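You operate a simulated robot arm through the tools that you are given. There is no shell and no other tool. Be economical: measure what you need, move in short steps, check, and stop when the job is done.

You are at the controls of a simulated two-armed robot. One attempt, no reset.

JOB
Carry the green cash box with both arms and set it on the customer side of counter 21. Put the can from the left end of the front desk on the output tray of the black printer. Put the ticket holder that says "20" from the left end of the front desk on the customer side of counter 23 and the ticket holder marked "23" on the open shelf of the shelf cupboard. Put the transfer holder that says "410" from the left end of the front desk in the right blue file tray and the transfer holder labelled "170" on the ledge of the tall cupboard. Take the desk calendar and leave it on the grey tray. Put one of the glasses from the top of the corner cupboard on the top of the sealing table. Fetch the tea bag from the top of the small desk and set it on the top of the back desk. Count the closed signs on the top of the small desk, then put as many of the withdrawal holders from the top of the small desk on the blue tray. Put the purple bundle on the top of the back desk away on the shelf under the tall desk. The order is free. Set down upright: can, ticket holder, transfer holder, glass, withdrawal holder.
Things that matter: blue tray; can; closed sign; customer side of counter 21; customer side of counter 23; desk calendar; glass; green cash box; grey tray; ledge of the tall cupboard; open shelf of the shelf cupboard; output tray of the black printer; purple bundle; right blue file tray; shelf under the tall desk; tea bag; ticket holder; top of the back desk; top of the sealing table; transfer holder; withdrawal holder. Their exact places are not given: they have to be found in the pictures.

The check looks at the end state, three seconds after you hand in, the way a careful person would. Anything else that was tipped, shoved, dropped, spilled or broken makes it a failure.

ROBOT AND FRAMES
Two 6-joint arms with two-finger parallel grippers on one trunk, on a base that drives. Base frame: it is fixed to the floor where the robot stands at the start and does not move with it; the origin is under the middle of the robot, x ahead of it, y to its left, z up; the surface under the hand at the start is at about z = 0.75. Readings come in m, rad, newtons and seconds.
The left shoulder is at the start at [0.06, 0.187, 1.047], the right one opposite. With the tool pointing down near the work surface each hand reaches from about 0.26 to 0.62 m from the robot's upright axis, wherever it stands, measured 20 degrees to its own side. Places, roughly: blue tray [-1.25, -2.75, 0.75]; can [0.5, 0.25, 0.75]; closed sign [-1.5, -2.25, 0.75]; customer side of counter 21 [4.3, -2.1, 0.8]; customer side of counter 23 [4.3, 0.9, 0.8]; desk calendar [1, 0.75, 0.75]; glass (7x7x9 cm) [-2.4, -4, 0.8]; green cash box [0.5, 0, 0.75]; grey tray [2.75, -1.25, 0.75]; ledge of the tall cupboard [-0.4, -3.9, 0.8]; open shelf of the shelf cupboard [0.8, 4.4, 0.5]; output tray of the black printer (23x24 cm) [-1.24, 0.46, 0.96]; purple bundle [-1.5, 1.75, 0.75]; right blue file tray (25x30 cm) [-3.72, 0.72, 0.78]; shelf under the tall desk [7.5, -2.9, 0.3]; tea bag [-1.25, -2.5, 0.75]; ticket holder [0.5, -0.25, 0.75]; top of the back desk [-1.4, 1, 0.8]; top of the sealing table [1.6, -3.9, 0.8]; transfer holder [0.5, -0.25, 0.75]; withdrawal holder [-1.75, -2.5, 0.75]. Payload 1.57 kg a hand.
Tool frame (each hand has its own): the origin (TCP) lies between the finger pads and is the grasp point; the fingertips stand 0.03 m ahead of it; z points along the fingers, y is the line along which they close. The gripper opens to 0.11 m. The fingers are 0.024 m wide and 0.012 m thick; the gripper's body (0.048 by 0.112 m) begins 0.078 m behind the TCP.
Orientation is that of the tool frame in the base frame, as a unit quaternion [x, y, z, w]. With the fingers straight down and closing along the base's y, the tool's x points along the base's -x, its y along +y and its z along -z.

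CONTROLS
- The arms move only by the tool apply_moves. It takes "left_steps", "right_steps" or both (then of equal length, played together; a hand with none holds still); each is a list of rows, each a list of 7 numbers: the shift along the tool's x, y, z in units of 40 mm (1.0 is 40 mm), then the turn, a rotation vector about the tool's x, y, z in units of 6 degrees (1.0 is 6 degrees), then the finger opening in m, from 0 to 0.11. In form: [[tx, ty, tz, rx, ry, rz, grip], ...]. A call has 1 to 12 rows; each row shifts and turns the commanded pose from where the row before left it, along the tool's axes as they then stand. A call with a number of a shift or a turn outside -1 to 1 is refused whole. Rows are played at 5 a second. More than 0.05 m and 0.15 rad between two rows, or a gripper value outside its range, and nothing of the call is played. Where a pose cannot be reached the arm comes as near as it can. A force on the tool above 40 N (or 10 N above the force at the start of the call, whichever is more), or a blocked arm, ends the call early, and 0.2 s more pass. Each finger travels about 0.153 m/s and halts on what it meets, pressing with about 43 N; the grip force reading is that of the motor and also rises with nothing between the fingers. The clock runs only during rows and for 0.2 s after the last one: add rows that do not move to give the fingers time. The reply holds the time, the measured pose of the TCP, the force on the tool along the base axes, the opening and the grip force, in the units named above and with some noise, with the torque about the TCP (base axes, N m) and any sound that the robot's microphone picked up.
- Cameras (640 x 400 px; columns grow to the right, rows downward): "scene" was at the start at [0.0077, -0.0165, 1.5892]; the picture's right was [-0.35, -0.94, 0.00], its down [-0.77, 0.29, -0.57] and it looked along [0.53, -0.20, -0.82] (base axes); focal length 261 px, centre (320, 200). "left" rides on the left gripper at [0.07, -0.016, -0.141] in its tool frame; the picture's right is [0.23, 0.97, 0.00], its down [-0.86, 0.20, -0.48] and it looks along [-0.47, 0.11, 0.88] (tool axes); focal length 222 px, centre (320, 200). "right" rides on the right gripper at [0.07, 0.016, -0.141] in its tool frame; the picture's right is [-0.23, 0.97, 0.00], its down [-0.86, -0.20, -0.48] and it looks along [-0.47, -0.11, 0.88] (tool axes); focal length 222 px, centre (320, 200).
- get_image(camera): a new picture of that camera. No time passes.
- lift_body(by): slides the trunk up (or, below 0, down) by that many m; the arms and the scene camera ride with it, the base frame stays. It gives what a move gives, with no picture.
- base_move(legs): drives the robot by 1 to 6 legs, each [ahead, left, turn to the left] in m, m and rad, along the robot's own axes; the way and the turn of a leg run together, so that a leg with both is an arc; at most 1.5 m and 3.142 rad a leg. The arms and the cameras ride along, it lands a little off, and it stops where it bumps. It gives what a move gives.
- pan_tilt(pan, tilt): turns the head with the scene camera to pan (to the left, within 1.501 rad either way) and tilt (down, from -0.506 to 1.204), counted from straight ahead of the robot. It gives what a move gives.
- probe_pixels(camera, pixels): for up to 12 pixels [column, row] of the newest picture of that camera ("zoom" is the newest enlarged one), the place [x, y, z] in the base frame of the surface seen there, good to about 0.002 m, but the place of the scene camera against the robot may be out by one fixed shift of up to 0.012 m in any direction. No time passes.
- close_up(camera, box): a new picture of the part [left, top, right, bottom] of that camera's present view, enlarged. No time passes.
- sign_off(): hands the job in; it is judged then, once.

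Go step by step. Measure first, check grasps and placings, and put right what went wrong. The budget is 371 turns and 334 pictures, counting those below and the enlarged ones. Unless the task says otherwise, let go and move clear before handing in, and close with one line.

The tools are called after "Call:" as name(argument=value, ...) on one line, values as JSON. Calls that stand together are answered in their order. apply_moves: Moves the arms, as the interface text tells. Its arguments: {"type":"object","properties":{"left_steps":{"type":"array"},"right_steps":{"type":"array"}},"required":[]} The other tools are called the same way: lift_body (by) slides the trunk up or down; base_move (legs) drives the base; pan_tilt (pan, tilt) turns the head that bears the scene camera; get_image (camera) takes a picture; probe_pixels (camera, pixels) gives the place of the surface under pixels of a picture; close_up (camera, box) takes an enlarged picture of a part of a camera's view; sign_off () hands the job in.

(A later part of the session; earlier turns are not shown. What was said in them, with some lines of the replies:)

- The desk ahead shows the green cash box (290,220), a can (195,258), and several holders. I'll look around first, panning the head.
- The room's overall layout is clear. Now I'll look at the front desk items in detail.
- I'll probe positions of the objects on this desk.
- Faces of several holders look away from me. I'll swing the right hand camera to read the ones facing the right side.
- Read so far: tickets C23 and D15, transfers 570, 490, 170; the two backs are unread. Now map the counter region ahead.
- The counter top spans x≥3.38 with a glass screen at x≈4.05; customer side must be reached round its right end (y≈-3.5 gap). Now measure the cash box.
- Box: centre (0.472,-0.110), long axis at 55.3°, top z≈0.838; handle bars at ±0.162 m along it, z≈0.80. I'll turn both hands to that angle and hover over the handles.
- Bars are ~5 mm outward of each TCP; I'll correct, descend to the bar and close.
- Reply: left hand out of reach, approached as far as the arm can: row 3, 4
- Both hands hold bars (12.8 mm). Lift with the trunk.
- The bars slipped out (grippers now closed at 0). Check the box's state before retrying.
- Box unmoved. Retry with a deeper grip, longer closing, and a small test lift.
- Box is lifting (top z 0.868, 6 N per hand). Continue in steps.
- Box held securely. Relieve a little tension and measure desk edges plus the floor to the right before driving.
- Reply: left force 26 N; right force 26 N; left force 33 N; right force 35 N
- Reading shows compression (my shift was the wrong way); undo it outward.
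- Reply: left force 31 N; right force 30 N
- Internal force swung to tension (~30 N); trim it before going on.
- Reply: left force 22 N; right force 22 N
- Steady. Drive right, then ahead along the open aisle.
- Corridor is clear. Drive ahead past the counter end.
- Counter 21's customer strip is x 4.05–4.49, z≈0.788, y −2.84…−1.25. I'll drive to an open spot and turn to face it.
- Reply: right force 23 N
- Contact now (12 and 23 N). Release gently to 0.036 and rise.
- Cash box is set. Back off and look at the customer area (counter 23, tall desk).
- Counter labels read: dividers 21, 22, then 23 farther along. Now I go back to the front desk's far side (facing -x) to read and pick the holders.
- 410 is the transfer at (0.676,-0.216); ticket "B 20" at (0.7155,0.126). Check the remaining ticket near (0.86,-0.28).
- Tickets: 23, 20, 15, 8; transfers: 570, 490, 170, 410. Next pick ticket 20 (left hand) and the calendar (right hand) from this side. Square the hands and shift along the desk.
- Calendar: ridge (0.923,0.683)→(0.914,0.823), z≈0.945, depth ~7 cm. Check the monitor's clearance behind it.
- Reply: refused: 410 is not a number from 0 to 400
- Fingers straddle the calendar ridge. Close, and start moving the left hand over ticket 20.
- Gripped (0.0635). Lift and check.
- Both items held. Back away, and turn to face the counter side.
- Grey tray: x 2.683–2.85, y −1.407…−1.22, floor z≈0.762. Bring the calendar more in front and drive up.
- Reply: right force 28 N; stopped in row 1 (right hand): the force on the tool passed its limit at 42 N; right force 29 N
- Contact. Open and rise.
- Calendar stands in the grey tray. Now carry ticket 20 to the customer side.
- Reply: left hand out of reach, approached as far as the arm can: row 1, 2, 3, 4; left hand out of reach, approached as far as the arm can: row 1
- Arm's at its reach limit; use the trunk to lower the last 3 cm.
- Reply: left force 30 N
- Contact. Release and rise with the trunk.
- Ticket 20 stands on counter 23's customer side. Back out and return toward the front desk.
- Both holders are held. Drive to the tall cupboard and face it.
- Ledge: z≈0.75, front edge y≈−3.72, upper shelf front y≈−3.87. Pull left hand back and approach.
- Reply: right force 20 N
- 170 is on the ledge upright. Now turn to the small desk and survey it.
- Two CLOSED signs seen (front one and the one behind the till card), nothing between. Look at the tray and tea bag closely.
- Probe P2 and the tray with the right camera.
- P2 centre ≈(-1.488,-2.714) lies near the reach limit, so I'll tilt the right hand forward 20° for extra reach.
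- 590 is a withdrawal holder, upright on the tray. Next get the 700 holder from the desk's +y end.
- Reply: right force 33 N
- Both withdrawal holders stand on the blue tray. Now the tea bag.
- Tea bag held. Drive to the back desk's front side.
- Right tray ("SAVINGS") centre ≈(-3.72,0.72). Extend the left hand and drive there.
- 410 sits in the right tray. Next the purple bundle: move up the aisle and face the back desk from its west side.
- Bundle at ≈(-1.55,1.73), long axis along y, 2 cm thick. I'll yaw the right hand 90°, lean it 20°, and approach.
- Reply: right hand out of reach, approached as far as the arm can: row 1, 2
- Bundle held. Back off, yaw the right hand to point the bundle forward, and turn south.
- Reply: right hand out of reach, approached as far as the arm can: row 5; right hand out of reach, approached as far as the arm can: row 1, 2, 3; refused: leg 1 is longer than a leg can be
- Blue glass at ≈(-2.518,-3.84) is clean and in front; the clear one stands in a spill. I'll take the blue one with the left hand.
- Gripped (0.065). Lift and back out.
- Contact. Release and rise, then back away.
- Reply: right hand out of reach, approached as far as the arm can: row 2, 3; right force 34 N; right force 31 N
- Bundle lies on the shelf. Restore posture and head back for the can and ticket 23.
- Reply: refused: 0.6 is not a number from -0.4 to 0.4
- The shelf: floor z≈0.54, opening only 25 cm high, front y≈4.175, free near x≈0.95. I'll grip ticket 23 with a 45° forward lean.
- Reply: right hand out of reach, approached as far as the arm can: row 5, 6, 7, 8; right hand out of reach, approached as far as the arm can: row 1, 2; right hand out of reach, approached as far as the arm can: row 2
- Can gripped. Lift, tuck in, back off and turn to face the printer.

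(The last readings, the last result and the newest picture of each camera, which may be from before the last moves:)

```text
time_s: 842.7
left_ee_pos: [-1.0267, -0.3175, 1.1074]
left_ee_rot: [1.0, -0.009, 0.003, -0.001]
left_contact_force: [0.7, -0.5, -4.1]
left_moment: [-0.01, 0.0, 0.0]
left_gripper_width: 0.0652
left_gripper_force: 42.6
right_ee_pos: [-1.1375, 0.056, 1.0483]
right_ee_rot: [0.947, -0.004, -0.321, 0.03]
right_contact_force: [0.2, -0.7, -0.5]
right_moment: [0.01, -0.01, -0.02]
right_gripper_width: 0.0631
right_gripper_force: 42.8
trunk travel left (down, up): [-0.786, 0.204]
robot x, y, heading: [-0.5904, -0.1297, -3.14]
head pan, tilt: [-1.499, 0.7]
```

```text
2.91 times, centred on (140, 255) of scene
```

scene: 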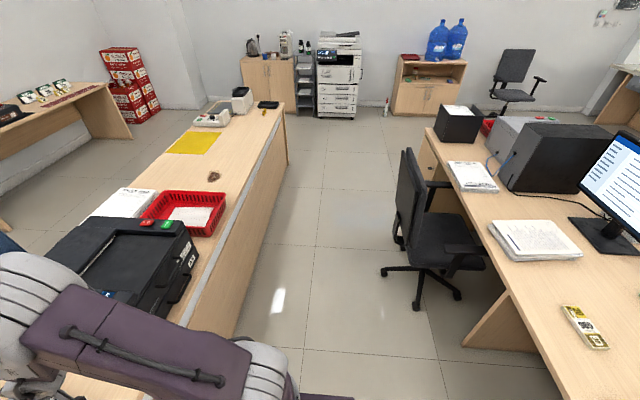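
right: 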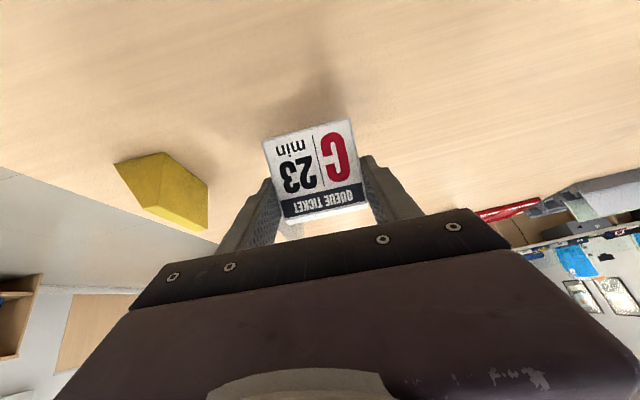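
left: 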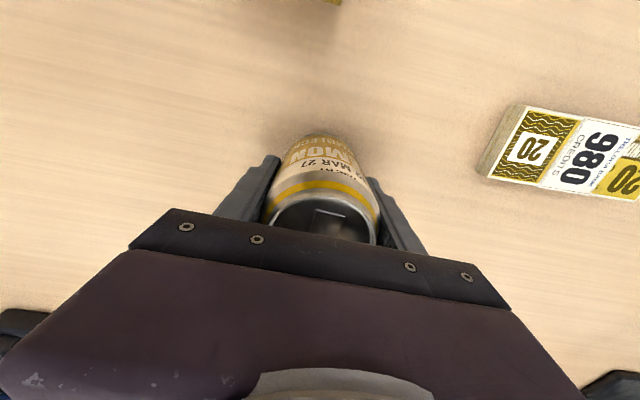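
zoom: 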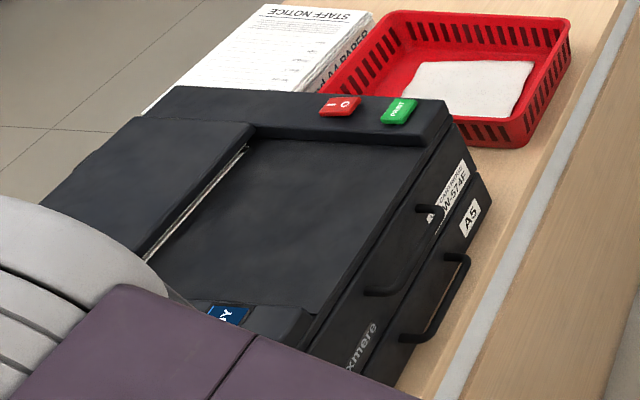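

Call:
lift_body(by=0.1)

Call:
base_move(legs=[[0, -0.78, 0], [0.17, 0, 0]])

Call:
pan_tilt(pan=0, tilt=0.95)

Call:
get_image(camera="left")

Call:
get_image(camera="scene")

```text
time_s: 844.0
left_ee_pos: [-1.0249, -0.3177, 1.2059]
left_ee_rot: [1.0, -0.008, 0.002, -0.001]
left_contact_force: [0.2, -0.7, -3.4]
left_moment: [0.02, -0.01, 0.0]
left_gripper_width: 0.0656
left_gripper_force: 43.1
right_ee_pos: [-1.1378, 0.0556, 1.1458]
right_ee_rot: [0.946, -0.005, -0.322, 0.029]
right_contact_force: [0.2, 0.3, -0.6]
right_moment: [0.0, 0.0, -0.02]
right_gripper_width: 0.063
right_gripper_force: 43.0
trunk travel left (down, up): [-0.886, 0.104]
robot x, y, heading: [-0.5912, -0.1289, -3.137]
head pan, tilt: [-1.499, 0.7]
```

```text
time_s: 849.2
left_ee_pos: [-1.1949, 0.4339, 1.2098]
left_ee_rot: [1.0, -0.004, 0.001, -0.001]
left_contact_force: [0.9, -0.9, -3.2]
left_moment: [-0.01, 0.01, 0.01]
left_gripper_width: 0.0655
left_gripper_force: 43.4
right_ee_pos: [-1.3103, 0.8059, 1.1496]
right_ee_rot: [0.946, 0.0, -0.323, 0.031]
right_contact_force: [0.5, 0.3, -0.4]
right_moment: [-0.02, -0.02, 0.0]
right_gripper_width: 0.0629
right_gripper_force: 43.7
trunk travel left (down, up): [-0.886, 0.104]
robot x, y, heading: [-0.7662, 0.625, -3.132]
head pan, tilt: [-1.499, 0.7]
```

```text
time_s: 850.8
left_ee_pos: [-1.198, 0.433, 1.2076]
left_ee_rot: [1.0, -0.004, 0.002, -0.001]
left_contact_force: [-0.7, -0.5, -3.2]
left_moment: [-0.01, -0.01, 0.05]
left_gripper_width: 0.0653
left_gripper_force: 43.1
right_ee_pos: [-1.3138, 0.8053, 1.1463]
right_ee_rot: [0.946, 0.001, -0.322, 0.031]
right_contact_force: [0.0, -0.4, -0.3]
right_moment: [-0.02, 0.02, 0.01]
right_gripper_width: 0.0629
right_gripper_force: 42.5
trunk travel left (down, up): [-0.886, 0.104]
robot x, y, heading: [-0.7605, 0.6242, -3.132]
head pan, tilt: [0.0, 0.949]
```

```text
109 pictures are left
```

left: 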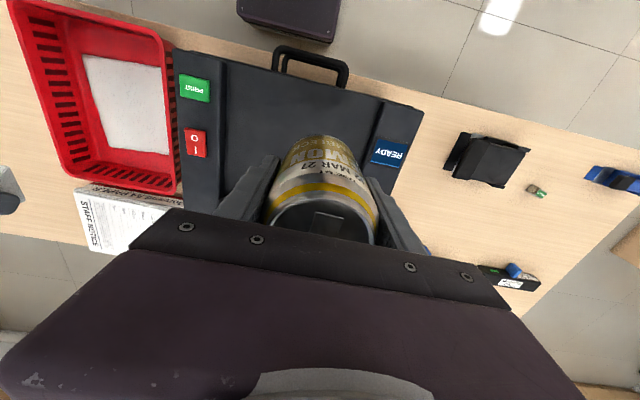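

```text
108 pictures are left
```

scene: 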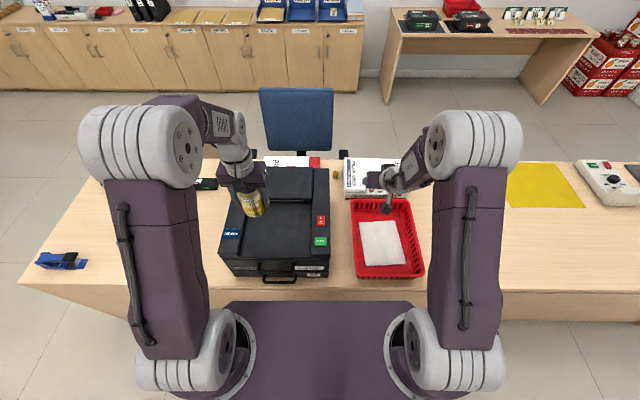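

Call:
probe_pixels(camera="left", pixels=[[232, 110], [222, 130], [372, 125], [380, 140], [300, 95], [395, 150], [250, 140], [195, 200]])

```text
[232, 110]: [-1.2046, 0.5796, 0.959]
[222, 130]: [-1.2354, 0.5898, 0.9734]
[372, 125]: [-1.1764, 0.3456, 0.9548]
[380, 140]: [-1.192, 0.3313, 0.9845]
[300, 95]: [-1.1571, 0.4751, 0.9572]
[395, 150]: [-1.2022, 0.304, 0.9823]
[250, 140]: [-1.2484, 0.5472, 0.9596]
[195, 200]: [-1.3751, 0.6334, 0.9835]
```

Call:
apply_moves(left_steps=[[-0.625, -0.375, 0, 0, 0, 0, 0.05], [-0.625, -0.375, 0, 0, 0, 0, 0.05], [0, 0, 0.9, 0, 0, 0, 0.05], [0, 0, 0.9, 0, 0, 0, 0.05], [0, 0, 0.9, 0, 0, 0, 0.05], [0, 0, 0.9, 0, 0, 0, 0.05], [0, 0, 0.8, 0, 0, 0, 0.05], [0, 0, 0, 0, 0, 0, 0.05]])

Call:
get_image(camera="left")

```text
time_s: 852.6
left_ee_pos: [-1.2484, 0.4626, 1.0313]
left_ee_rot: [1.0, -0.004, 0.002, 0.0]
left_contact_force: [0.9, -0.2, -3.3]
left_moment: [0.0, 0.02, 0.04]
left_gripper_width: 0.0655
left_gripper_force: 42.9
right_ee_pos: [-1.3127, 0.8058, 1.1478]
right_ee_rot: [0.946, 0.0, -0.322, 0.031]
right_contact_force: [0.2, 0.5, -1.8]
right_moment: [-0.01, -0.01, -0.02]
right_gripper_width: 0.0632
right_gripper_force: 42.8
trunk travel left (down, up): [-0.886, 0.104]
robot x, y, heading: [-0.7656, 0.6269, -3.128]
head pan, tilt: [0.0, 0.949]
```

```text
107 pictures are left
```

left: 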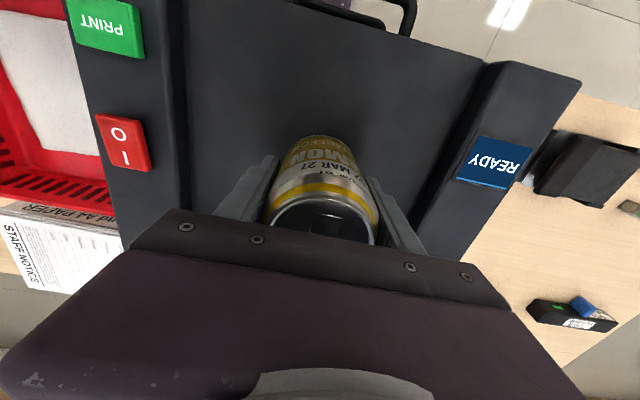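

Call:
apply_moves(left_steps=[[0, 0, 0.2, 0, 0, 0, 0.05], [0, 0, 0.1, 0, 0, 0, 0.05], [0, 0, 0, 0, 0, 0, 0.05]])

Call:
apply_moves(left_steps=[[0, 0, 0.07, 0, 0, 0, 0.05], [0, 0, 0, 0, 0, 0, 0.05]])

```text
time_s: 853.4
left_ee_pos: [-1.2472, 0.4625, 1.0182]
left_ee_rot: [1.0, -0.005, 0.003, 0.001]
left_contact_force: [-0.1, 0.0, -3.3]
left_moment: [-0.02, 0.01, 0.02]
left_gripper_width: 0.0657
left_gripper_force: 42.9
right_ee_pos: [-1.3137, 0.8042, 1.1473]
right_ee_rot: [0.946, -0.001, -0.322, 0.031]
right_contact_force: [-0.8, 0.0, -1.3]
right_moment: [-0.02, 0.03, -0.03]
right_gripper_width: 0.063
right_gripper_force: 43.3
trunk travel left (down, up): [-0.886, 0.104]
robot x, y, heading: [-0.7619, 0.6296, -3.133]
head pan, tilt: [0.0, 0.949]
```

```text
time_s: 854.0
left_ee_pos: [-1.2479, 0.4632, 1.0173]
left_ee_rot: [1.0, -0.004, 0.003, -0.002]
left_contact_force: [0.4, -0.2, -3.0]
left_moment: [0.01, -0.02, 0.0]
left_gripper_width: 0.0654
left_gripper_force: 43.0
right_ee_pos: [-1.3125, 0.8054, 1.1479]
right_ee_rot: [0.946, -0.001, -0.322, 0.031]
right_contact_force: [-1.0, -0.8, -0.5]
right_moment: [-0.01, 0.02, -0.01]
right_gripper_width: 0.0631
right_gripper_force: 43.3
trunk travel left (down, up): [-0.886, 0.104]
robot x, y, heading: [-0.7657, 0.6211, -3.128]
head pan, tilt: [0.0, 0.949]
```

Call:
apply_moves(left_steps=[[0, 0, 0.06, 0, 0, 0, 0.05], [0, 0, 0, 0, 0, 0, 0.05]])

Call:
apply_moves(left_steps=[[0, 0, 0.05, 0, 0, 0, 0.05], [0, 0, 0, 0, 0, 0, 0.05]])

```text
time_s: 854.6
left_ee_pos: [-1.2473, 0.4641, 1.0149]
left_ee_rot: [1.0, -0.003, 0.002, 0.0]
left_contact_force: [-0.1, -2.2, 7.7]
left_moment: [-0.19, -0.2, -0.02]
left_gripper_width: 0.0654
left_gripper_force: 42.2
right_ee_pos: [-1.3125, 0.8066, 1.1479]
right_ee_rot: [0.946, 0.0, -0.322, 0.032]
right_contact_force: [-0.6, -0.6, -0.8]
right_moment: [0.0, -0.02, -0.01]
right_gripper_width: 0.0629
right_gripper_force: 43.3
trunk travel left (down, up): [-0.886, 0.104]
robot x, y, heading: [-0.7623, 0.6262, -3.135]
head pan, tilt: [0.0, 0.949]
```

```text
time_s: 855.2
left_ee_pos: [-1.2467, 0.4637, 1.0151]
left_ee_rot: [1.0, -0.005, -0.002, 0.001]
left_contact_force: [-5.6, -7.4, 33.4]
left_moment: [-0.57, -0.45, -0.03]
left_gripper_width: 0.0655
left_gripper_force: 43.2
right_ee_pos: [-1.3108, 0.8046, 1.1498]
right_ee_rot: [0.946, 0.0, -0.323, 0.03]
right_contact_force: [-0.9, -0.3, -0.5]
right_moment: [0.0, -0.05, -0.02]
right_gripper_width: 0.0629
right_gripper_force: 42.8
trunk travel left (down, up): [-0.886, 0.104]
robot x, y, heading: [-0.7645, 0.6251, -3.13]
head pan, tilt: [0.0, 0.949]
```

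Can is down. Release slowly, rise and verify.

Call:
apply_moves(left_steps=[[0, 0, -0.04, 0, 0, 0, 0.05], [0, 0, 0, 0, 0, 0, 0.075], [0, 0, 0, 0, 0, 0, 0.1], [0, 0, 0, 0, 0, 0, 0.1], [0, 0, -0.6, 0, 0, 0, 0.1], [0, 0, -0.9, 0, 0, 0, 0.1], [0, 0, -0.9, 0, 0, 0, 0.1], [0, 0, -0.9, 0, 0, 0, 0.1], [0, 0, -0.9, 0, 0, 0, 0.1]])

Call:
base_move(legs=[[-0.15, 0, 0]])

Call:
close_up(camera="scene", box=[180, 120, 400, 290])

Call:
get_image(camera="left")

```text
time_s: 857.2
left_ee_pos: [-1.2445, 0.4645, 1.1841]
left_ee_rot: [1.0, -0.004, 0.002, 0.0]
left_contact_force: [-0.3, -0.6, -0.1]
left_moment: [0.01, 0.01, -0.02]
left_gripper_width: 0.1001
left_gripper_force: 0.2
right_ee_pos: [-1.3119, 0.8053, 1.1474]
right_ee_rot: [0.946, 0.0, -0.322, 0.031]
right_contact_force: [0.3, -1.3, -0.8]
right_moment: [-0.01, -0.01, 0.0]
right_gripper_width: 0.0627
right_gripper_force: 43.0
trunk travel left (down, up): [-0.886, 0.104]
robot x, y, heading: [-0.7643, 0.6268, -3.132]
head pan, tilt: [0.0, 0.949]
```

```text
time_s: 858.6
left_ee_pos: [-1.0942, 0.4651, 1.1825]
left_ee_rot: [1.0, -0.003, 0.004, 0.0]
left_contact_force: [-0.2, -0.2, -0.7]
left_moment: [0.02, -0.02, 0.0]
left_gripper_width: 0.1
left_gripper_force: 0.0
right_ee_pos: [-1.1641, 0.8056, 1.1462]
right_ee_rot: [0.947, 0.001, -0.321, 0.031]
right_contact_force: [0.3, -0.3, -1.9]
right_moment: [0.02, -0.02, -0.03]
right_gripper_width: 0.0631
right_gripper_force: 42.8
trunk travel left (down, up): [-0.886, 0.104]
robot x, y, heading: [-0.6104, 0.625, -3.13]
head pan, tilt: [0.0, 0.949]
```

```text
2.35 times, centred on (290, 205) of scene
```

zoom: 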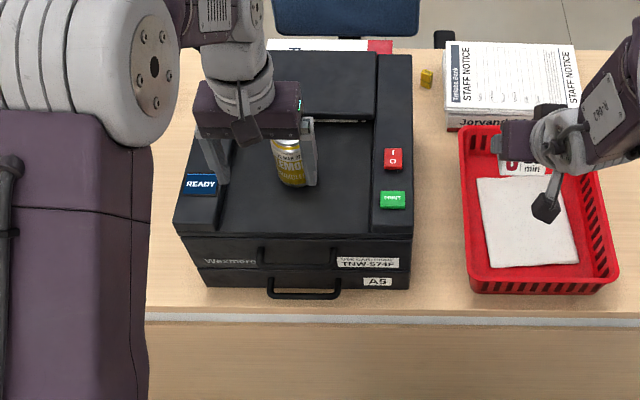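

```text
105 pictures are left
```

left: 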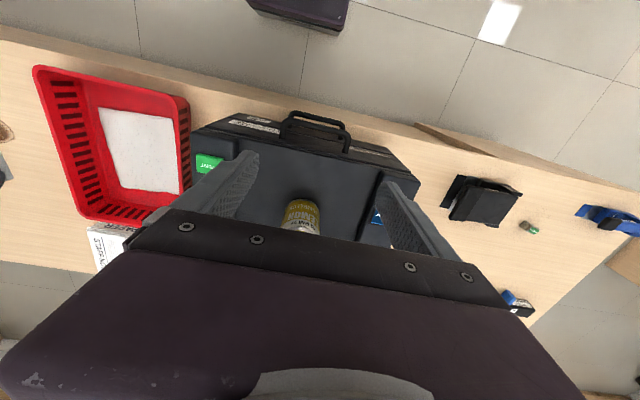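

Can stands on the printer's tray. Now carry ticket 23 north to the shelf cupboard.

Call:
base_move(legs=[[0, 0, -1.58], [1.2, 0.02, 0], [1.2, 0, 0]])

Call:
pan_tilt(pan=-0.6, tilt=0.6)

Call:
get_image(camera="scene")

```text
time_s: 874.3
left_ee_pos: [-0.7063, 3.5363, 1.1836]
left_ee_rot: [-0.688, 0.725, -0.001, -0.001]
left_contact_force: [0.0, -0.1, -0.5]
left_moment: [-0.01, -0.03, -0.02]
left_gripper_width: 0.1003
left_gripper_force: 0.1
right_ee_pos: [-0.3622, 3.5884, 1.148]
right_ee_rot: [-0.654, 0.684, 0.245, 0.212]
right_contact_force: [0.2, -0.1, -0.6]
right_moment: [-0.01, 0.0, 0.0]
right_gripper_width: 0.0628
right_gripper_force: 42.8
trunk travel left (down, up): [-0.886, 0.104]
robot x, y, heading: [-0.5658, 3.0485, 1.531]
head pan, tilt: [0.0, 0.949]
```

```text
time_s: 875.3
left_ee_pos: [-0.707, 3.5367, 1.1843]
left_ee_rot: [-0.689, 0.725, -0.001, -0.002]
left_contact_force: [-0.4, 0.0, 0.1]
left_moment: [-0.02, -0.01, 0.01]
left_gripper_width: 0.1001
left_gripper_force: 0.1
right_ee_pos: [-0.3614, 3.5893, 1.1466]
right_ee_rot: [-0.654, 0.684, 0.245, 0.212]
right_contact_force: [0.4, 0.5, -0.1]
right_moment: [0.02, 0.01, 0.0]
right_gripper_width: 0.0627
right_gripper_force: 43.1
trunk travel left (down, up): [-0.886, 0.104]
robot x, y, heading: [-0.564, 3.0447, 1.53]
head pan, tilt: [-0.6, 0.6]
```

```text
104 pictures are left
```

scene: 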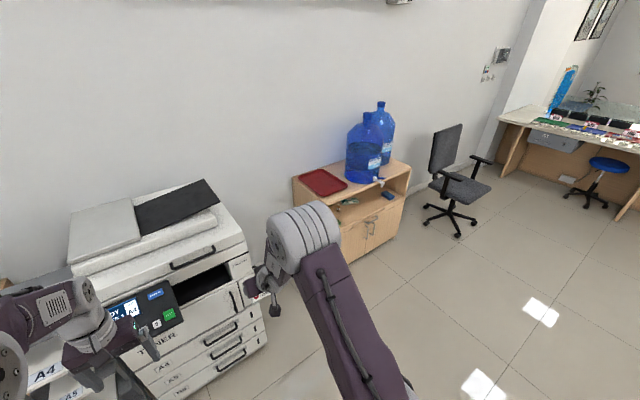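

Call:
base_move(legs=[[0.05, -1.33, 0.04]])

Call:
pan_tilt(pan=0, tilt=0.75)

Call:
get_image(camera="scene")

```text
time_s: 882.1
left_ee_pos: [0.6249, 3.56, 1.1841]
left_ee_rot: [-0.701, 0.713, -0.003, 0.0]
left_contact_force: [-0.9, -0.3, 0.1]
left_moment: [-0.02, 0.04, 0.0]
left_gripper_width: 0.0998
left_gripper_force: 0.1
right_ee_pos: [0.9668, 3.6248, 1.1471]
right_ee_rot: [-0.667, 0.671, 0.249, 0.207]
right_contact_force: [-0.8, -0.4, 0.0]
right_moment: [-0.02, 0.04, -0.01]
right_gripper_width: 0.0629
right_gripper_force: 43.4
trunk travel left (down, up): [-0.886, 0.104]
robot x, y, heading: [0.7827, 3.0761, 1.566]
head pan, tilt: [-0.6, 0.6]
```

```text
time_s: 883.1
left_ee_pos: [0.6252, 3.5593, 1.1837]
left_ee_rot: [-0.701, 0.713, -0.002, -0.002]
left_contact_force: [0.6, -0.3, 0.4]
left_moment: [0.01, -0.03, -0.01]
left_gripper_width: 0.1
left_gripper_force: 0.0
right_ee_pos: [0.9662, 3.6234, 1.1478]
right_ee_rot: [-0.666, 0.671, 0.249, 0.208]
right_contact_force: [-0.2, -0.6, -0.4]
right_moment: [-0.01, 0.0, -0.03]
right_gripper_width: 0.0629
right_gripper_force: 43.0
trunk travel left (down, up): [-0.886, 0.104]
robot x, y, heading: [0.7844, 3.0765, 1.573]
head pan, tilt: [0.0, 0.75]
```

```text
103 pictures are left
```

scene: 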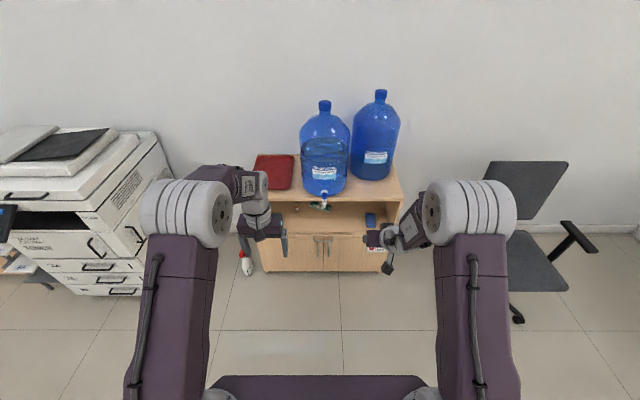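

Call:
apply_moves(left_steps=[[0.9, 0.3, 0, 0, 0, 0, 0.05], [0.9, 0.3, 0, 0, 0, 0, 0.05], [0.9, 0.3, 0, 0, 0, 0, 0.05], [0.9, 0.3, 0, 0, 0, 0, 0.05], [0.9, 0.3, 0, 0, 0, 0, 0.05]])

Call:
lift_body(by=-0.4)

Call:
lift_body(by=-0.12)

Call:
get_image(camera="scene")

```text
time_s: 884.3
left_ee_pos: [0.5627, 3.3796, 1.1869]
left_ee_rot: [-0.702, 0.713, -0.002, 0.0]
left_contact_force: [0.0, -1.1, 0.3]
left_moment: [0.0, 0.02, 0.01]
left_gripper_width: 0.0501
left_gripper_force: 0.1
right_ee_pos: [0.9659, 3.6232, 1.1487]
right_ee_rot: [-0.666, 0.671, 0.25, 0.208]
right_contact_force: [-0.5, -0.2, -0.7]
right_moment: [0.03, 0.02, 0.02]
right_gripper_width: 0.0627
right_gripper_force: 42.9
trunk travel left (down, up): [-0.886, 0.104]
robot x, y, heading: [0.7843, 3.0782, 1.574]
head pan, tilt: [0.0, 0.75]
```

```text
time_s: 888.1
left_ee_pos: [0.5628, 3.3806, 0.786]
left_ee_rot: [-0.701, 0.713, -0.002, -0.002]
left_contact_force: [0.3, 0.9, 0.1]
left_moment: [0.05, 0.01, 0.01]
left_gripper_width: 0.0499
left_gripper_force: 0.1
right_ee_pos: [0.9668, 3.6249, 0.7472]
right_ee_rot: [-0.666, 0.672, 0.249, 0.208]
right_contact_force: [0.3, 0.0, -0.2]
right_moment: [-0.01, 0.03, -0.01]
right_gripper_width: 0.0628
right_gripper_force: 42.4
trunk travel left (down, up): [-0.486, 0.504]
robot x, y, heading: [0.7833, 3.0808, 1.569]
head pan, tilt: [0.0, 0.75]
```

```text
time_s: 889.6
left_ee_pos: [0.5634, 3.3809, 0.666]
left_ee_rot: [-0.701, 0.713, -0.001, -0.001]
left_contact_force: [-0.4, 0.2, -0.1]
left_moment: [0.0, 0.02, 0.0]
left_gripper_width: 0.0502
left_gripper_force: 0.1
right_ee_pos: [0.9668, 3.6241, 0.6275]
right_ee_rot: [-0.666, 0.672, 0.248, 0.207]
right_contact_force: [1.1, 0.4, -0.7]
right_moment: [0.01, 0.04, -0.02]
right_gripper_width: 0.0627
right_gripper_force: 42.7
trunk travel left (down, up): [-0.366, 0.624]
robot x, y, heading: [0.7842, 3.0761, 1.572]
head pan, tilt: [0.0, 0.75]
```

```text
102 pictures are left
```

scene: 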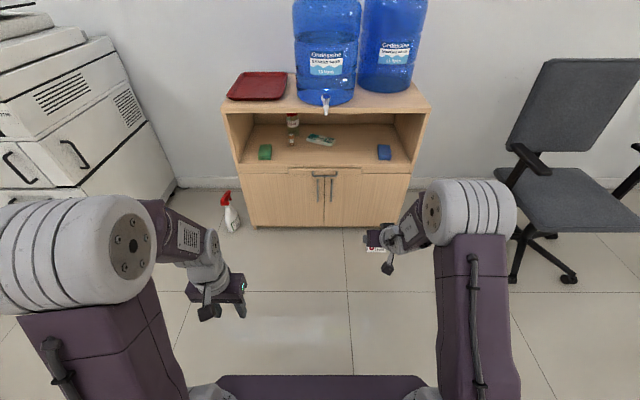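

Call:
probe_pixels(camera="scene", pixels=[[350, 163], [350, 150], [350, 168], [383, 152], [325, 140], [350, 112], [326, 108], [230, 220], [290, 140], [400, 160], [265, 152], [430, 190]])

Call:
close_up(camera="scene", box=[220, 70, 440, 200])

```text
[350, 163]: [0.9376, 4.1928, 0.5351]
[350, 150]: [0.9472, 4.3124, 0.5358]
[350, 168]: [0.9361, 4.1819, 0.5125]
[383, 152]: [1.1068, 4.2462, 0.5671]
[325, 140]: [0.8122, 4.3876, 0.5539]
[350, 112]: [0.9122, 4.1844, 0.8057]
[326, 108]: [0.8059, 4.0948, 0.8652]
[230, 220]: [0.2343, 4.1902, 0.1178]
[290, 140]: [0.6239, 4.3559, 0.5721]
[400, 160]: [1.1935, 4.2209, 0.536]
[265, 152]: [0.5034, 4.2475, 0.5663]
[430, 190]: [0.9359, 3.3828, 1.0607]
```

```text
2.91 times, centred on (330, 135) of scene
```

zoom: 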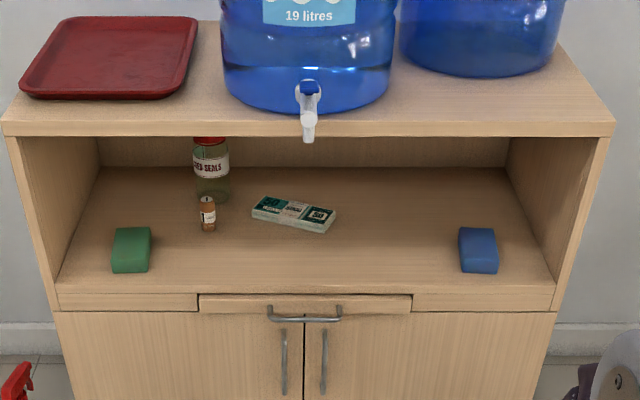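

Call:
lift_body(by=-0.042)

Call:
base_move(legs=[[0.45, 0, 0]])

Call:
get_image(camera="right")

Call:
get_image(camera="scene")

```text
time_s: 890.5
left_ee_pos: [0.5628, 3.3805, 0.6248]
left_ee_rot: [-0.701, 0.713, -0.001, -0.001]
left_contact_force: [-1.3, 0.0, -0.4]
left_moment: [0.02, -0.01, -0.02]
left_gripper_width: 0.0499
left_gripper_force: 0.0
right_ee_pos: [0.9683, 3.6235, 0.5849]
right_ee_rot: [-0.666, 0.672, 0.249, 0.208]
right_contact_force: [-0.2, 0.1, -0.4]
right_moment: [0.0, -0.02, 0.0]
right_gripper_width: 0.063
right_gripper_force: 42.4
trunk travel left (down, up): [-0.324, 0.666]
robot x, y, heading: [0.7848, 3.0787, 1.573]
head pan, tilt: [0.0, 0.75]
```

```text
time_s: 893.2
left_ee_pos: [0.5641, 3.8338, 0.6241]
left_ee_rot: [-0.701, 0.713, -0.002, -0.002]
left_contact_force: [0.0, 0.5, -0.1]
left_moment: [-0.03, 0.03, -0.01]
left_gripper_width: 0.0498
left_gripper_force: 0.1
right_ee_pos: [0.9687, 4.0773, 0.586]
right_ee_rot: [-0.666, 0.672, 0.248, 0.207]
right_contact_force: [0.2, 0.7, -0.8]
right_moment: [0.01, 0.03, 0.01]
right_gripper_width: 0.0629
right_gripper_force: 42.6
trunk travel left (down, up): [-0.324, 0.666]
robot x, y, heading: [0.7844, 3.5267, 1.575]
head pan, tilt: [0.0, 0.75]
```

```text
100 pictures are left
```

right: 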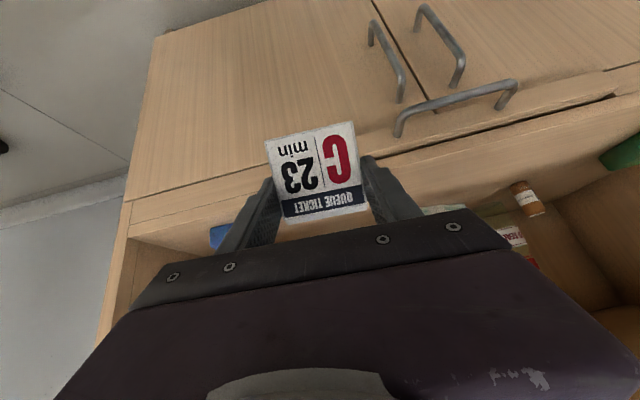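

```text
99 pictures are left
```

scene: 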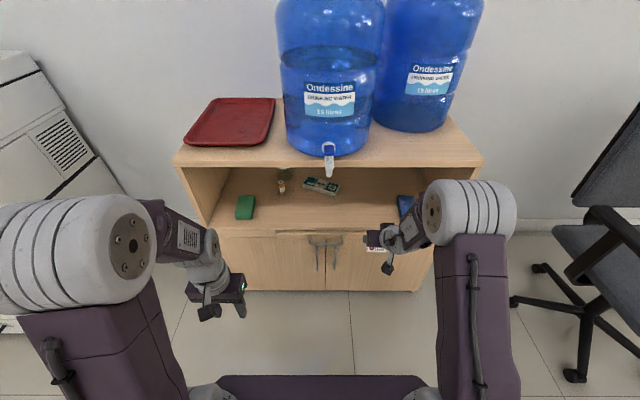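

Call:
base_move(legs=[[0.09, 0, 0]])

Call:
get_image(camera="right")

Call:
close_up(camera="scene", box=[300, 130, 480, 270])

```text
time_s: 894.3
left_ee_pos: [0.5631, 3.9269, 0.6249]
left_ee_rot: [-0.7, 0.714, -0.002, -0.001]
left_contact_force: [-0.6, 0.6, -0.2]
left_moment: [0.0, -0.01, -0.01]
left_gripper_width: 0.0499
left_gripper_force: 0.0
right_ee_pos: [0.9677, 4.1683, 0.5844]
right_ee_rot: [-0.665, 0.673, 0.248, 0.207]
right_contact_force: [0.1, 0.2, -1.2]
right_moment: [-0.05, 0.0, 0.02]
right_gripper_width: 0.0631
right_gripper_force: 43.5
trunk travel left (down, up): [-0.324, 0.666]
robot x, y, heading: [0.7831, 3.6221, 1.57]
head pan, tilt: [0.0, 0.75]
```

```text
98 pictures are left
```

right: 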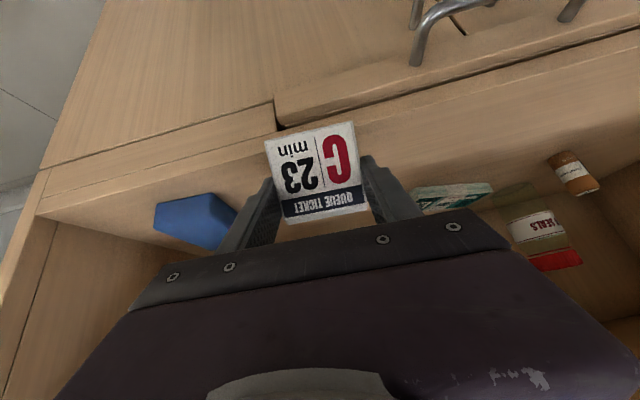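

```text
2.86 times, centred on (390, 200) of scene
```

zoom: 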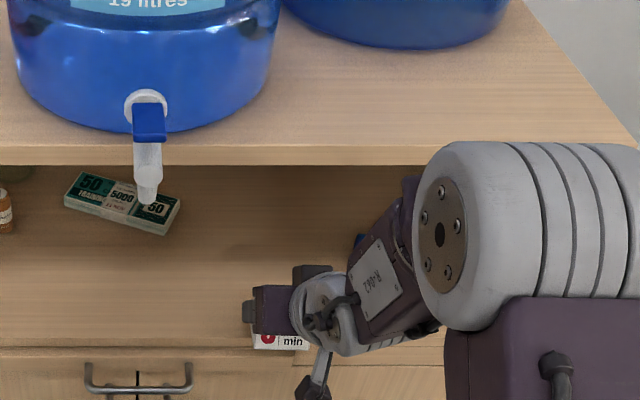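

Call:
probe_pixels(camera="right", pixels=[[235, 215], [215, 196], [160, 205], [205, 225], [350, 130], [300, 130], [410, 130], [450, 195]])

Call:
probe_pixels(camera="zoom", pixels=[[390, 250], [330, 310], [410, 190], [440, 160], [300, 160], [560, 160], [350, 240]])

```text
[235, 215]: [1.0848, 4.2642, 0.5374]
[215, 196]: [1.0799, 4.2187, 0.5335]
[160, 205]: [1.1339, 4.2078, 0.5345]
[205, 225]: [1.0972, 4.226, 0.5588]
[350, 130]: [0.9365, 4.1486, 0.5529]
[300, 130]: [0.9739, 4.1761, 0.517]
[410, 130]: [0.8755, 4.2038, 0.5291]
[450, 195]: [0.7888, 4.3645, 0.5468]
```

```text
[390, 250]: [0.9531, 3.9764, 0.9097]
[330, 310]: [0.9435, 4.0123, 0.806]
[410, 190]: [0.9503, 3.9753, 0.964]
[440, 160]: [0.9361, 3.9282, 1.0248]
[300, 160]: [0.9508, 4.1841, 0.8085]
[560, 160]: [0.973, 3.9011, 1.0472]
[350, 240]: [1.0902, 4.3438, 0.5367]
```

Call:
probe_pixels(camera="zoom", pixels=[[310, 270], [275, 292], [330, 278], [345, 285], [365, 265], [300, 290], [378, 215], [260, 310], [320, 290]])

```text
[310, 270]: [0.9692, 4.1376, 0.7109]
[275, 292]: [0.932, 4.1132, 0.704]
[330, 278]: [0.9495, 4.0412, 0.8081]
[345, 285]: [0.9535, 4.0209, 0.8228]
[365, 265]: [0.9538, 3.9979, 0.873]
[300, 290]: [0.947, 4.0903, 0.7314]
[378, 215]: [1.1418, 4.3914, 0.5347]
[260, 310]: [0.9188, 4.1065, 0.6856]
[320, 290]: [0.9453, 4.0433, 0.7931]
```

Call:
base_move(legs=[[0.068, 0, 0]])

Call:
get_image(camera="right")

Call:
lift_body(by=-0.012)

```text
time_s: 895.3
left_ee_pos: [0.5634, 3.9927, 0.6248]
left_ee_rot: [-0.7, 0.714, -0.002, -0.003]
left_contact_force: [0.3, 0.0, -0.6]
left_moment: [0.0, -0.01, 0.03]
left_gripper_width: 0.0499
left_gripper_force: 0.0
right_ee_pos: [0.9681, 4.2375, 0.5846]
right_ee_rot: [-0.666, 0.672, 0.249, 0.207]
right_contact_force: [-0.4, 0.8, -0.6]
right_moment: [-0.01, 0.0, 0.0]
right_gripper_width: 0.0627
right_gripper_force: 43.0
trunk travel left (down, up): [-0.324, 0.666]
robot x, y, heading: [0.7843, 3.6878, 1.57]
head pan, tilt: [0.0, 0.75]
```

```text
96 pictures are left
```

right: 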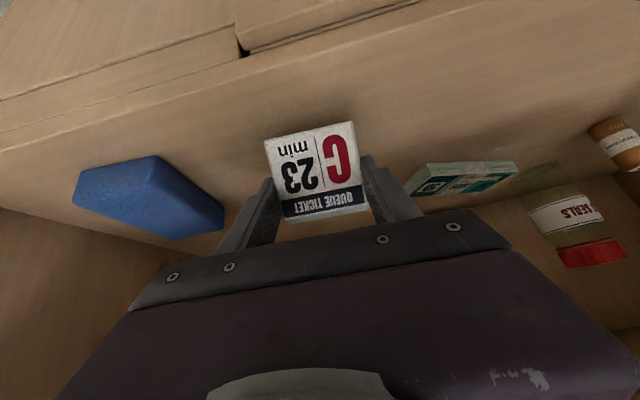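

```text
time_s: 895.9
left_ee_pos: [0.5628, 3.9937, 0.6127]
left_ee_rot: [-0.701, 0.713, -0.001, -0.002]
left_contact_force: [-0.3, -0.6, 0.6]
left_moment: [-0.03, 0.0, -0.01]
left_gripper_width: 0.0498
left_gripper_force: 0.1
right_ee_pos: [0.9683, 4.2357, 0.5745]
right_ee_rot: [-0.666, 0.672, 0.248, 0.207]
right_contact_force: [0.4, 0.9, -1.2]
right_moment: [-0.04, -0.03, 0.02]
right_gripper_width: 0.0629
right_gripper_force: 42.7
trunk travel left (down, up): [-0.312, 0.678]
robot x, y, heading: [0.7814, 3.6896, 1.569]
head pan, tilt: [0.0, 0.75]
```

Call:
lift_body(by=-0.004)

Call:
lift_body(by=-0.003)

Call:
get_image(camera="right")

```text
time_s: 896.4
left_ee_pos: [0.5624, 3.9924, 0.6089]
left_ee_rot: [-0.7, 0.714, -0.001, -0.002]
left_contact_force: [0.7, 0.1, 0.7]
left_moment: [0.0, 0.0, -0.05]
left_gripper_width: 0.0502
left_gripper_force: 0.2
right_ee_pos: [0.967, 4.2357, 0.5686]
right_ee_rot: [-0.665, 0.673, 0.248, 0.208]
right_contact_force: [0.2, 0.2, -0.2]
right_moment: [0.01, -0.03, 0.01]
right_gripper_width: 0.0632
right_gripper_force: 43.3
trunk travel left (down, up): [-0.308, 0.682]
robot x, y, heading: [0.7821, 3.6864, 1.575]
head pan, tilt: [0.0, 0.75]
```

```text
time_s: 897.0
left_ee_pos: [0.5622, 3.9917, 0.6049]
left_ee_rot: [-0.7, 0.714, -0.002, 0.0]
left_contact_force: [-0.7, 0.1, 0.4]
left_moment: [0.0, -0.01, 0.01]
left_gripper_width: 0.0501
left_gripper_force: 0.0
right_ee_pos: [0.9684, 4.237, 0.5684]
right_ee_rot: [-0.666, 0.671, 0.25, 0.208]
right_contact_force: [2.0, -0.2, 11.3]
right_moment: [0.02, -0.41, -0.04]
right_gripper_width: 0.0631
right_gripper_force: 43.1
trunk travel left (down, up): [-0.305, 0.685]
robot x, y, heading: [0.78, 3.6877, 1.566]
head pan, tilt: [0.0, 0.75]
```

```text
95 pictures are left
```

right: 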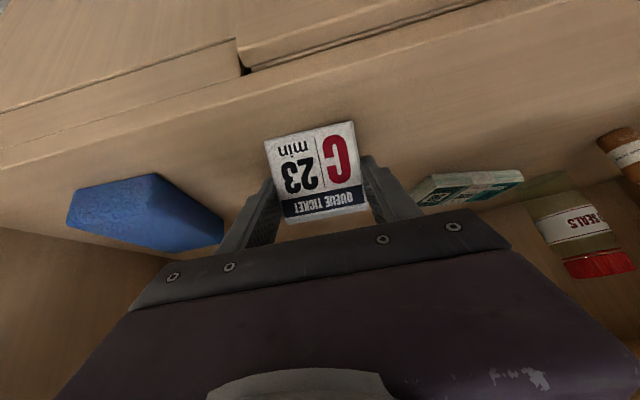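

Call:
apply_moves(right_steps=[[0, 0, 0, 0, 0, 0, 0.07], [0, 0, 0, 0, 0, 0, 0.078], [0, 0, 0, 0, 0, 0, 0.086], [0, 0, 0, 0, 0, 0, 0.086]])

Call:
lift_body(by=0.008)

Call:
base_move(legs=[[-0.12, 0, 0]])

Call:
get_image(camera="right")

```text
time_s: 898.0
left_ee_pos: [0.5624, 3.9924, 0.6061]
left_ee_rot: [-0.7, 0.714, -0.001, -0.001]
left_contact_force: [0.2, -0.2, -0.1]
left_moment: [-0.03, 0.01, 0.02]
left_gripper_width: 0.0501
left_gripper_force: 0.1
right_ee_pos: [0.968, 4.2349, 0.5656]
right_ee_rot: [-0.666, 0.672, 0.249, 0.207]
right_contact_force: [-0.4, -0.3, -0.1]
right_moment: [0.01, 0.0, 0.02]
right_gripper_width: 0.0862
right_gripper_force: 0.1
trunk travel left (down, up): [-0.305, 0.685]
robot x, y, heading: [0.782, 3.6882, 1.571]
head pan, tilt: [0.0, 0.75]
```

```text
time_s: 898.5
left_ee_pos: [0.5632, 3.992, 0.6125]
left_ee_rot: [-0.7, 0.714, -0.001, -0.002]
left_contact_force: [0.2, 0.2, -0.6]
left_moment: [-0.03, -0.03, -0.04]
left_gripper_width: 0.05
left_gripper_force: 0.1
right_ee_pos: [0.9674, 4.2355, 0.5737]
right_ee_rot: [-0.666, 0.673, 0.248, 0.207]
right_contact_force: [0.0, 0.1, 0.0]
right_moment: [0.05, 0.0, -0.03]
right_gripper_width: 0.086
right_gripper_force: 0.1
trunk travel left (down, up): [-0.313, 0.677]
robot x, y, heading: [0.7773, 3.6864, 1.569]
head pan, tilt: [0.0, 0.75]
```

```text
time_s: 899.8
left_ee_pos: [0.5623, 3.8687, 0.6143]
left_ee_rot: [-0.7, 0.714, -0.001, -0.002]
left_contact_force: [0.8, -0.3, 0.1]
left_moment: [0.03, 0.03, 0.02]
left_gripper_width: 0.0502
left_gripper_force: 0.0
right_ee_pos: [0.9694, 4.1124, 0.5754]
right_ee_rot: [-0.665, 0.672, 0.248, 0.208]
right_contact_force: [-0.3, 0.2, 1.0]
right_moment: [0.0, 0.0, 0.01]
right_gripper_width: 0.086
right_gripper_force: 0.0
trunk travel left (down, up): [-0.313, 0.677]
robot x, y, heading: [0.784, 3.5681, 1.566]
head pan, tilt: [0.0, 0.75]
```

```text
94 pictures are left
```

right: 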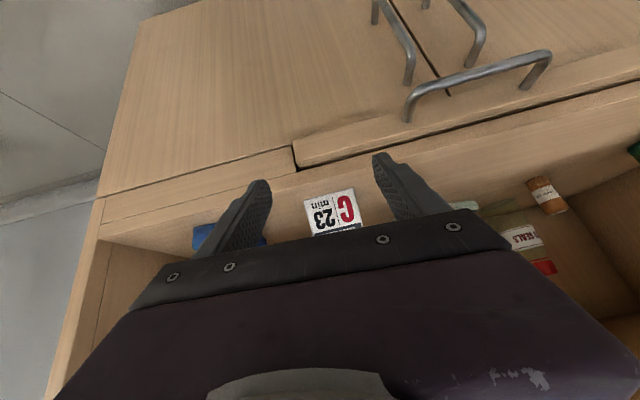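

Ticket stayed in place. Back off, raise, and verify from the scene camera.

Call:
base_move(legs=[[-0.45, 0, 0]])

Call:
lift_body(by=0.1)

Call:
get_image(camera="scene")

Call:
close_up(camera="scene", box=[220, 80, 440, 220])

```text
time_s: 902.5
left_ee_pos: [0.5621, 3.4174, 0.6128]
left_ee_rot: [-0.703, 0.711, -0.001, -0.001]
left_contact_force: [0.0, -0.3, -0.1]
left_moment: [0.04, -0.01, 0.03]
left_gripper_width: 0.0502
left_gripper_force: 0.1
right_ee_pos: [0.9648, 3.6619, 0.5745]
right_ee_rot: [-0.667, 0.671, 0.249, 0.207]
right_contact_force: [0.0, -0.4, -1.3]
right_moment: [0.0, -0.01, 0.0]
right_gripper_width: 0.086
right_gripper_force: 0.0
trunk travel left (down, up): [-0.313, 0.677]
robot x, y, heading: [0.7805, 3.1162, 1.574]
head pan, tilt: [0.0, 0.75]
```

```text
time_s: 903.8
left_ee_pos: [0.5614, 3.4156, 0.7129]
left_ee_rot: [-0.702, 0.712, -0.001, -0.002]
left_contact_force: [-0.2, 0.7, -0.2]
left_moment: [0.01, 0.0, -0.01]
left_gripper_width: 0.0504
left_gripper_force: 0.1
right_ee_pos: [0.9648, 3.6627, 0.6745]
right_ee_rot: [-0.668, 0.67, 0.249, 0.207]
right_contact_force: [-0.4, 0.3, 0.0]
right_moment: [0.0, 0.04, -0.03]
right_gripper_width: 0.0859
right_gripper_force: 0.0
trunk travel left (down, up): [-0.413, 0.577]
robot x, y, heading: [0.7881, 3.1117, 1.576]
head pan, tilt: [0.0, 0.75]
```

```text
93 pictures are left
```

scene: 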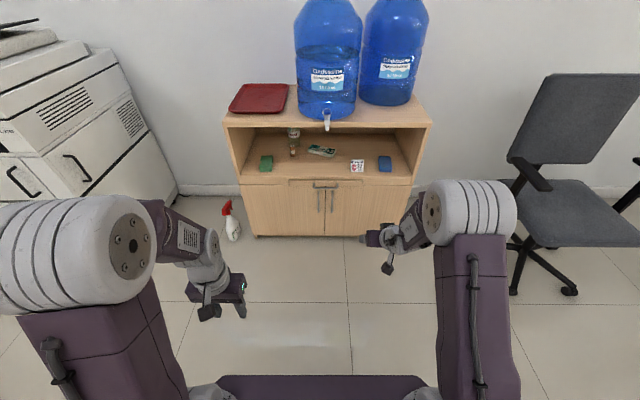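

```text
2.86 times, centred on (330, 150) of scene
```

zoom: 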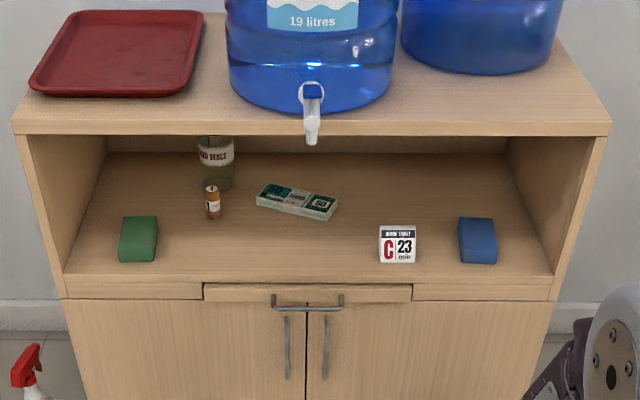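

Call:
sign_off()

```text
The job is handed in.
```

I carried out every item in the job and handed it in, with both hands empty and clear. I counted two closed signs, so two withdrawal holders (590 and 700) are on the blue tray.
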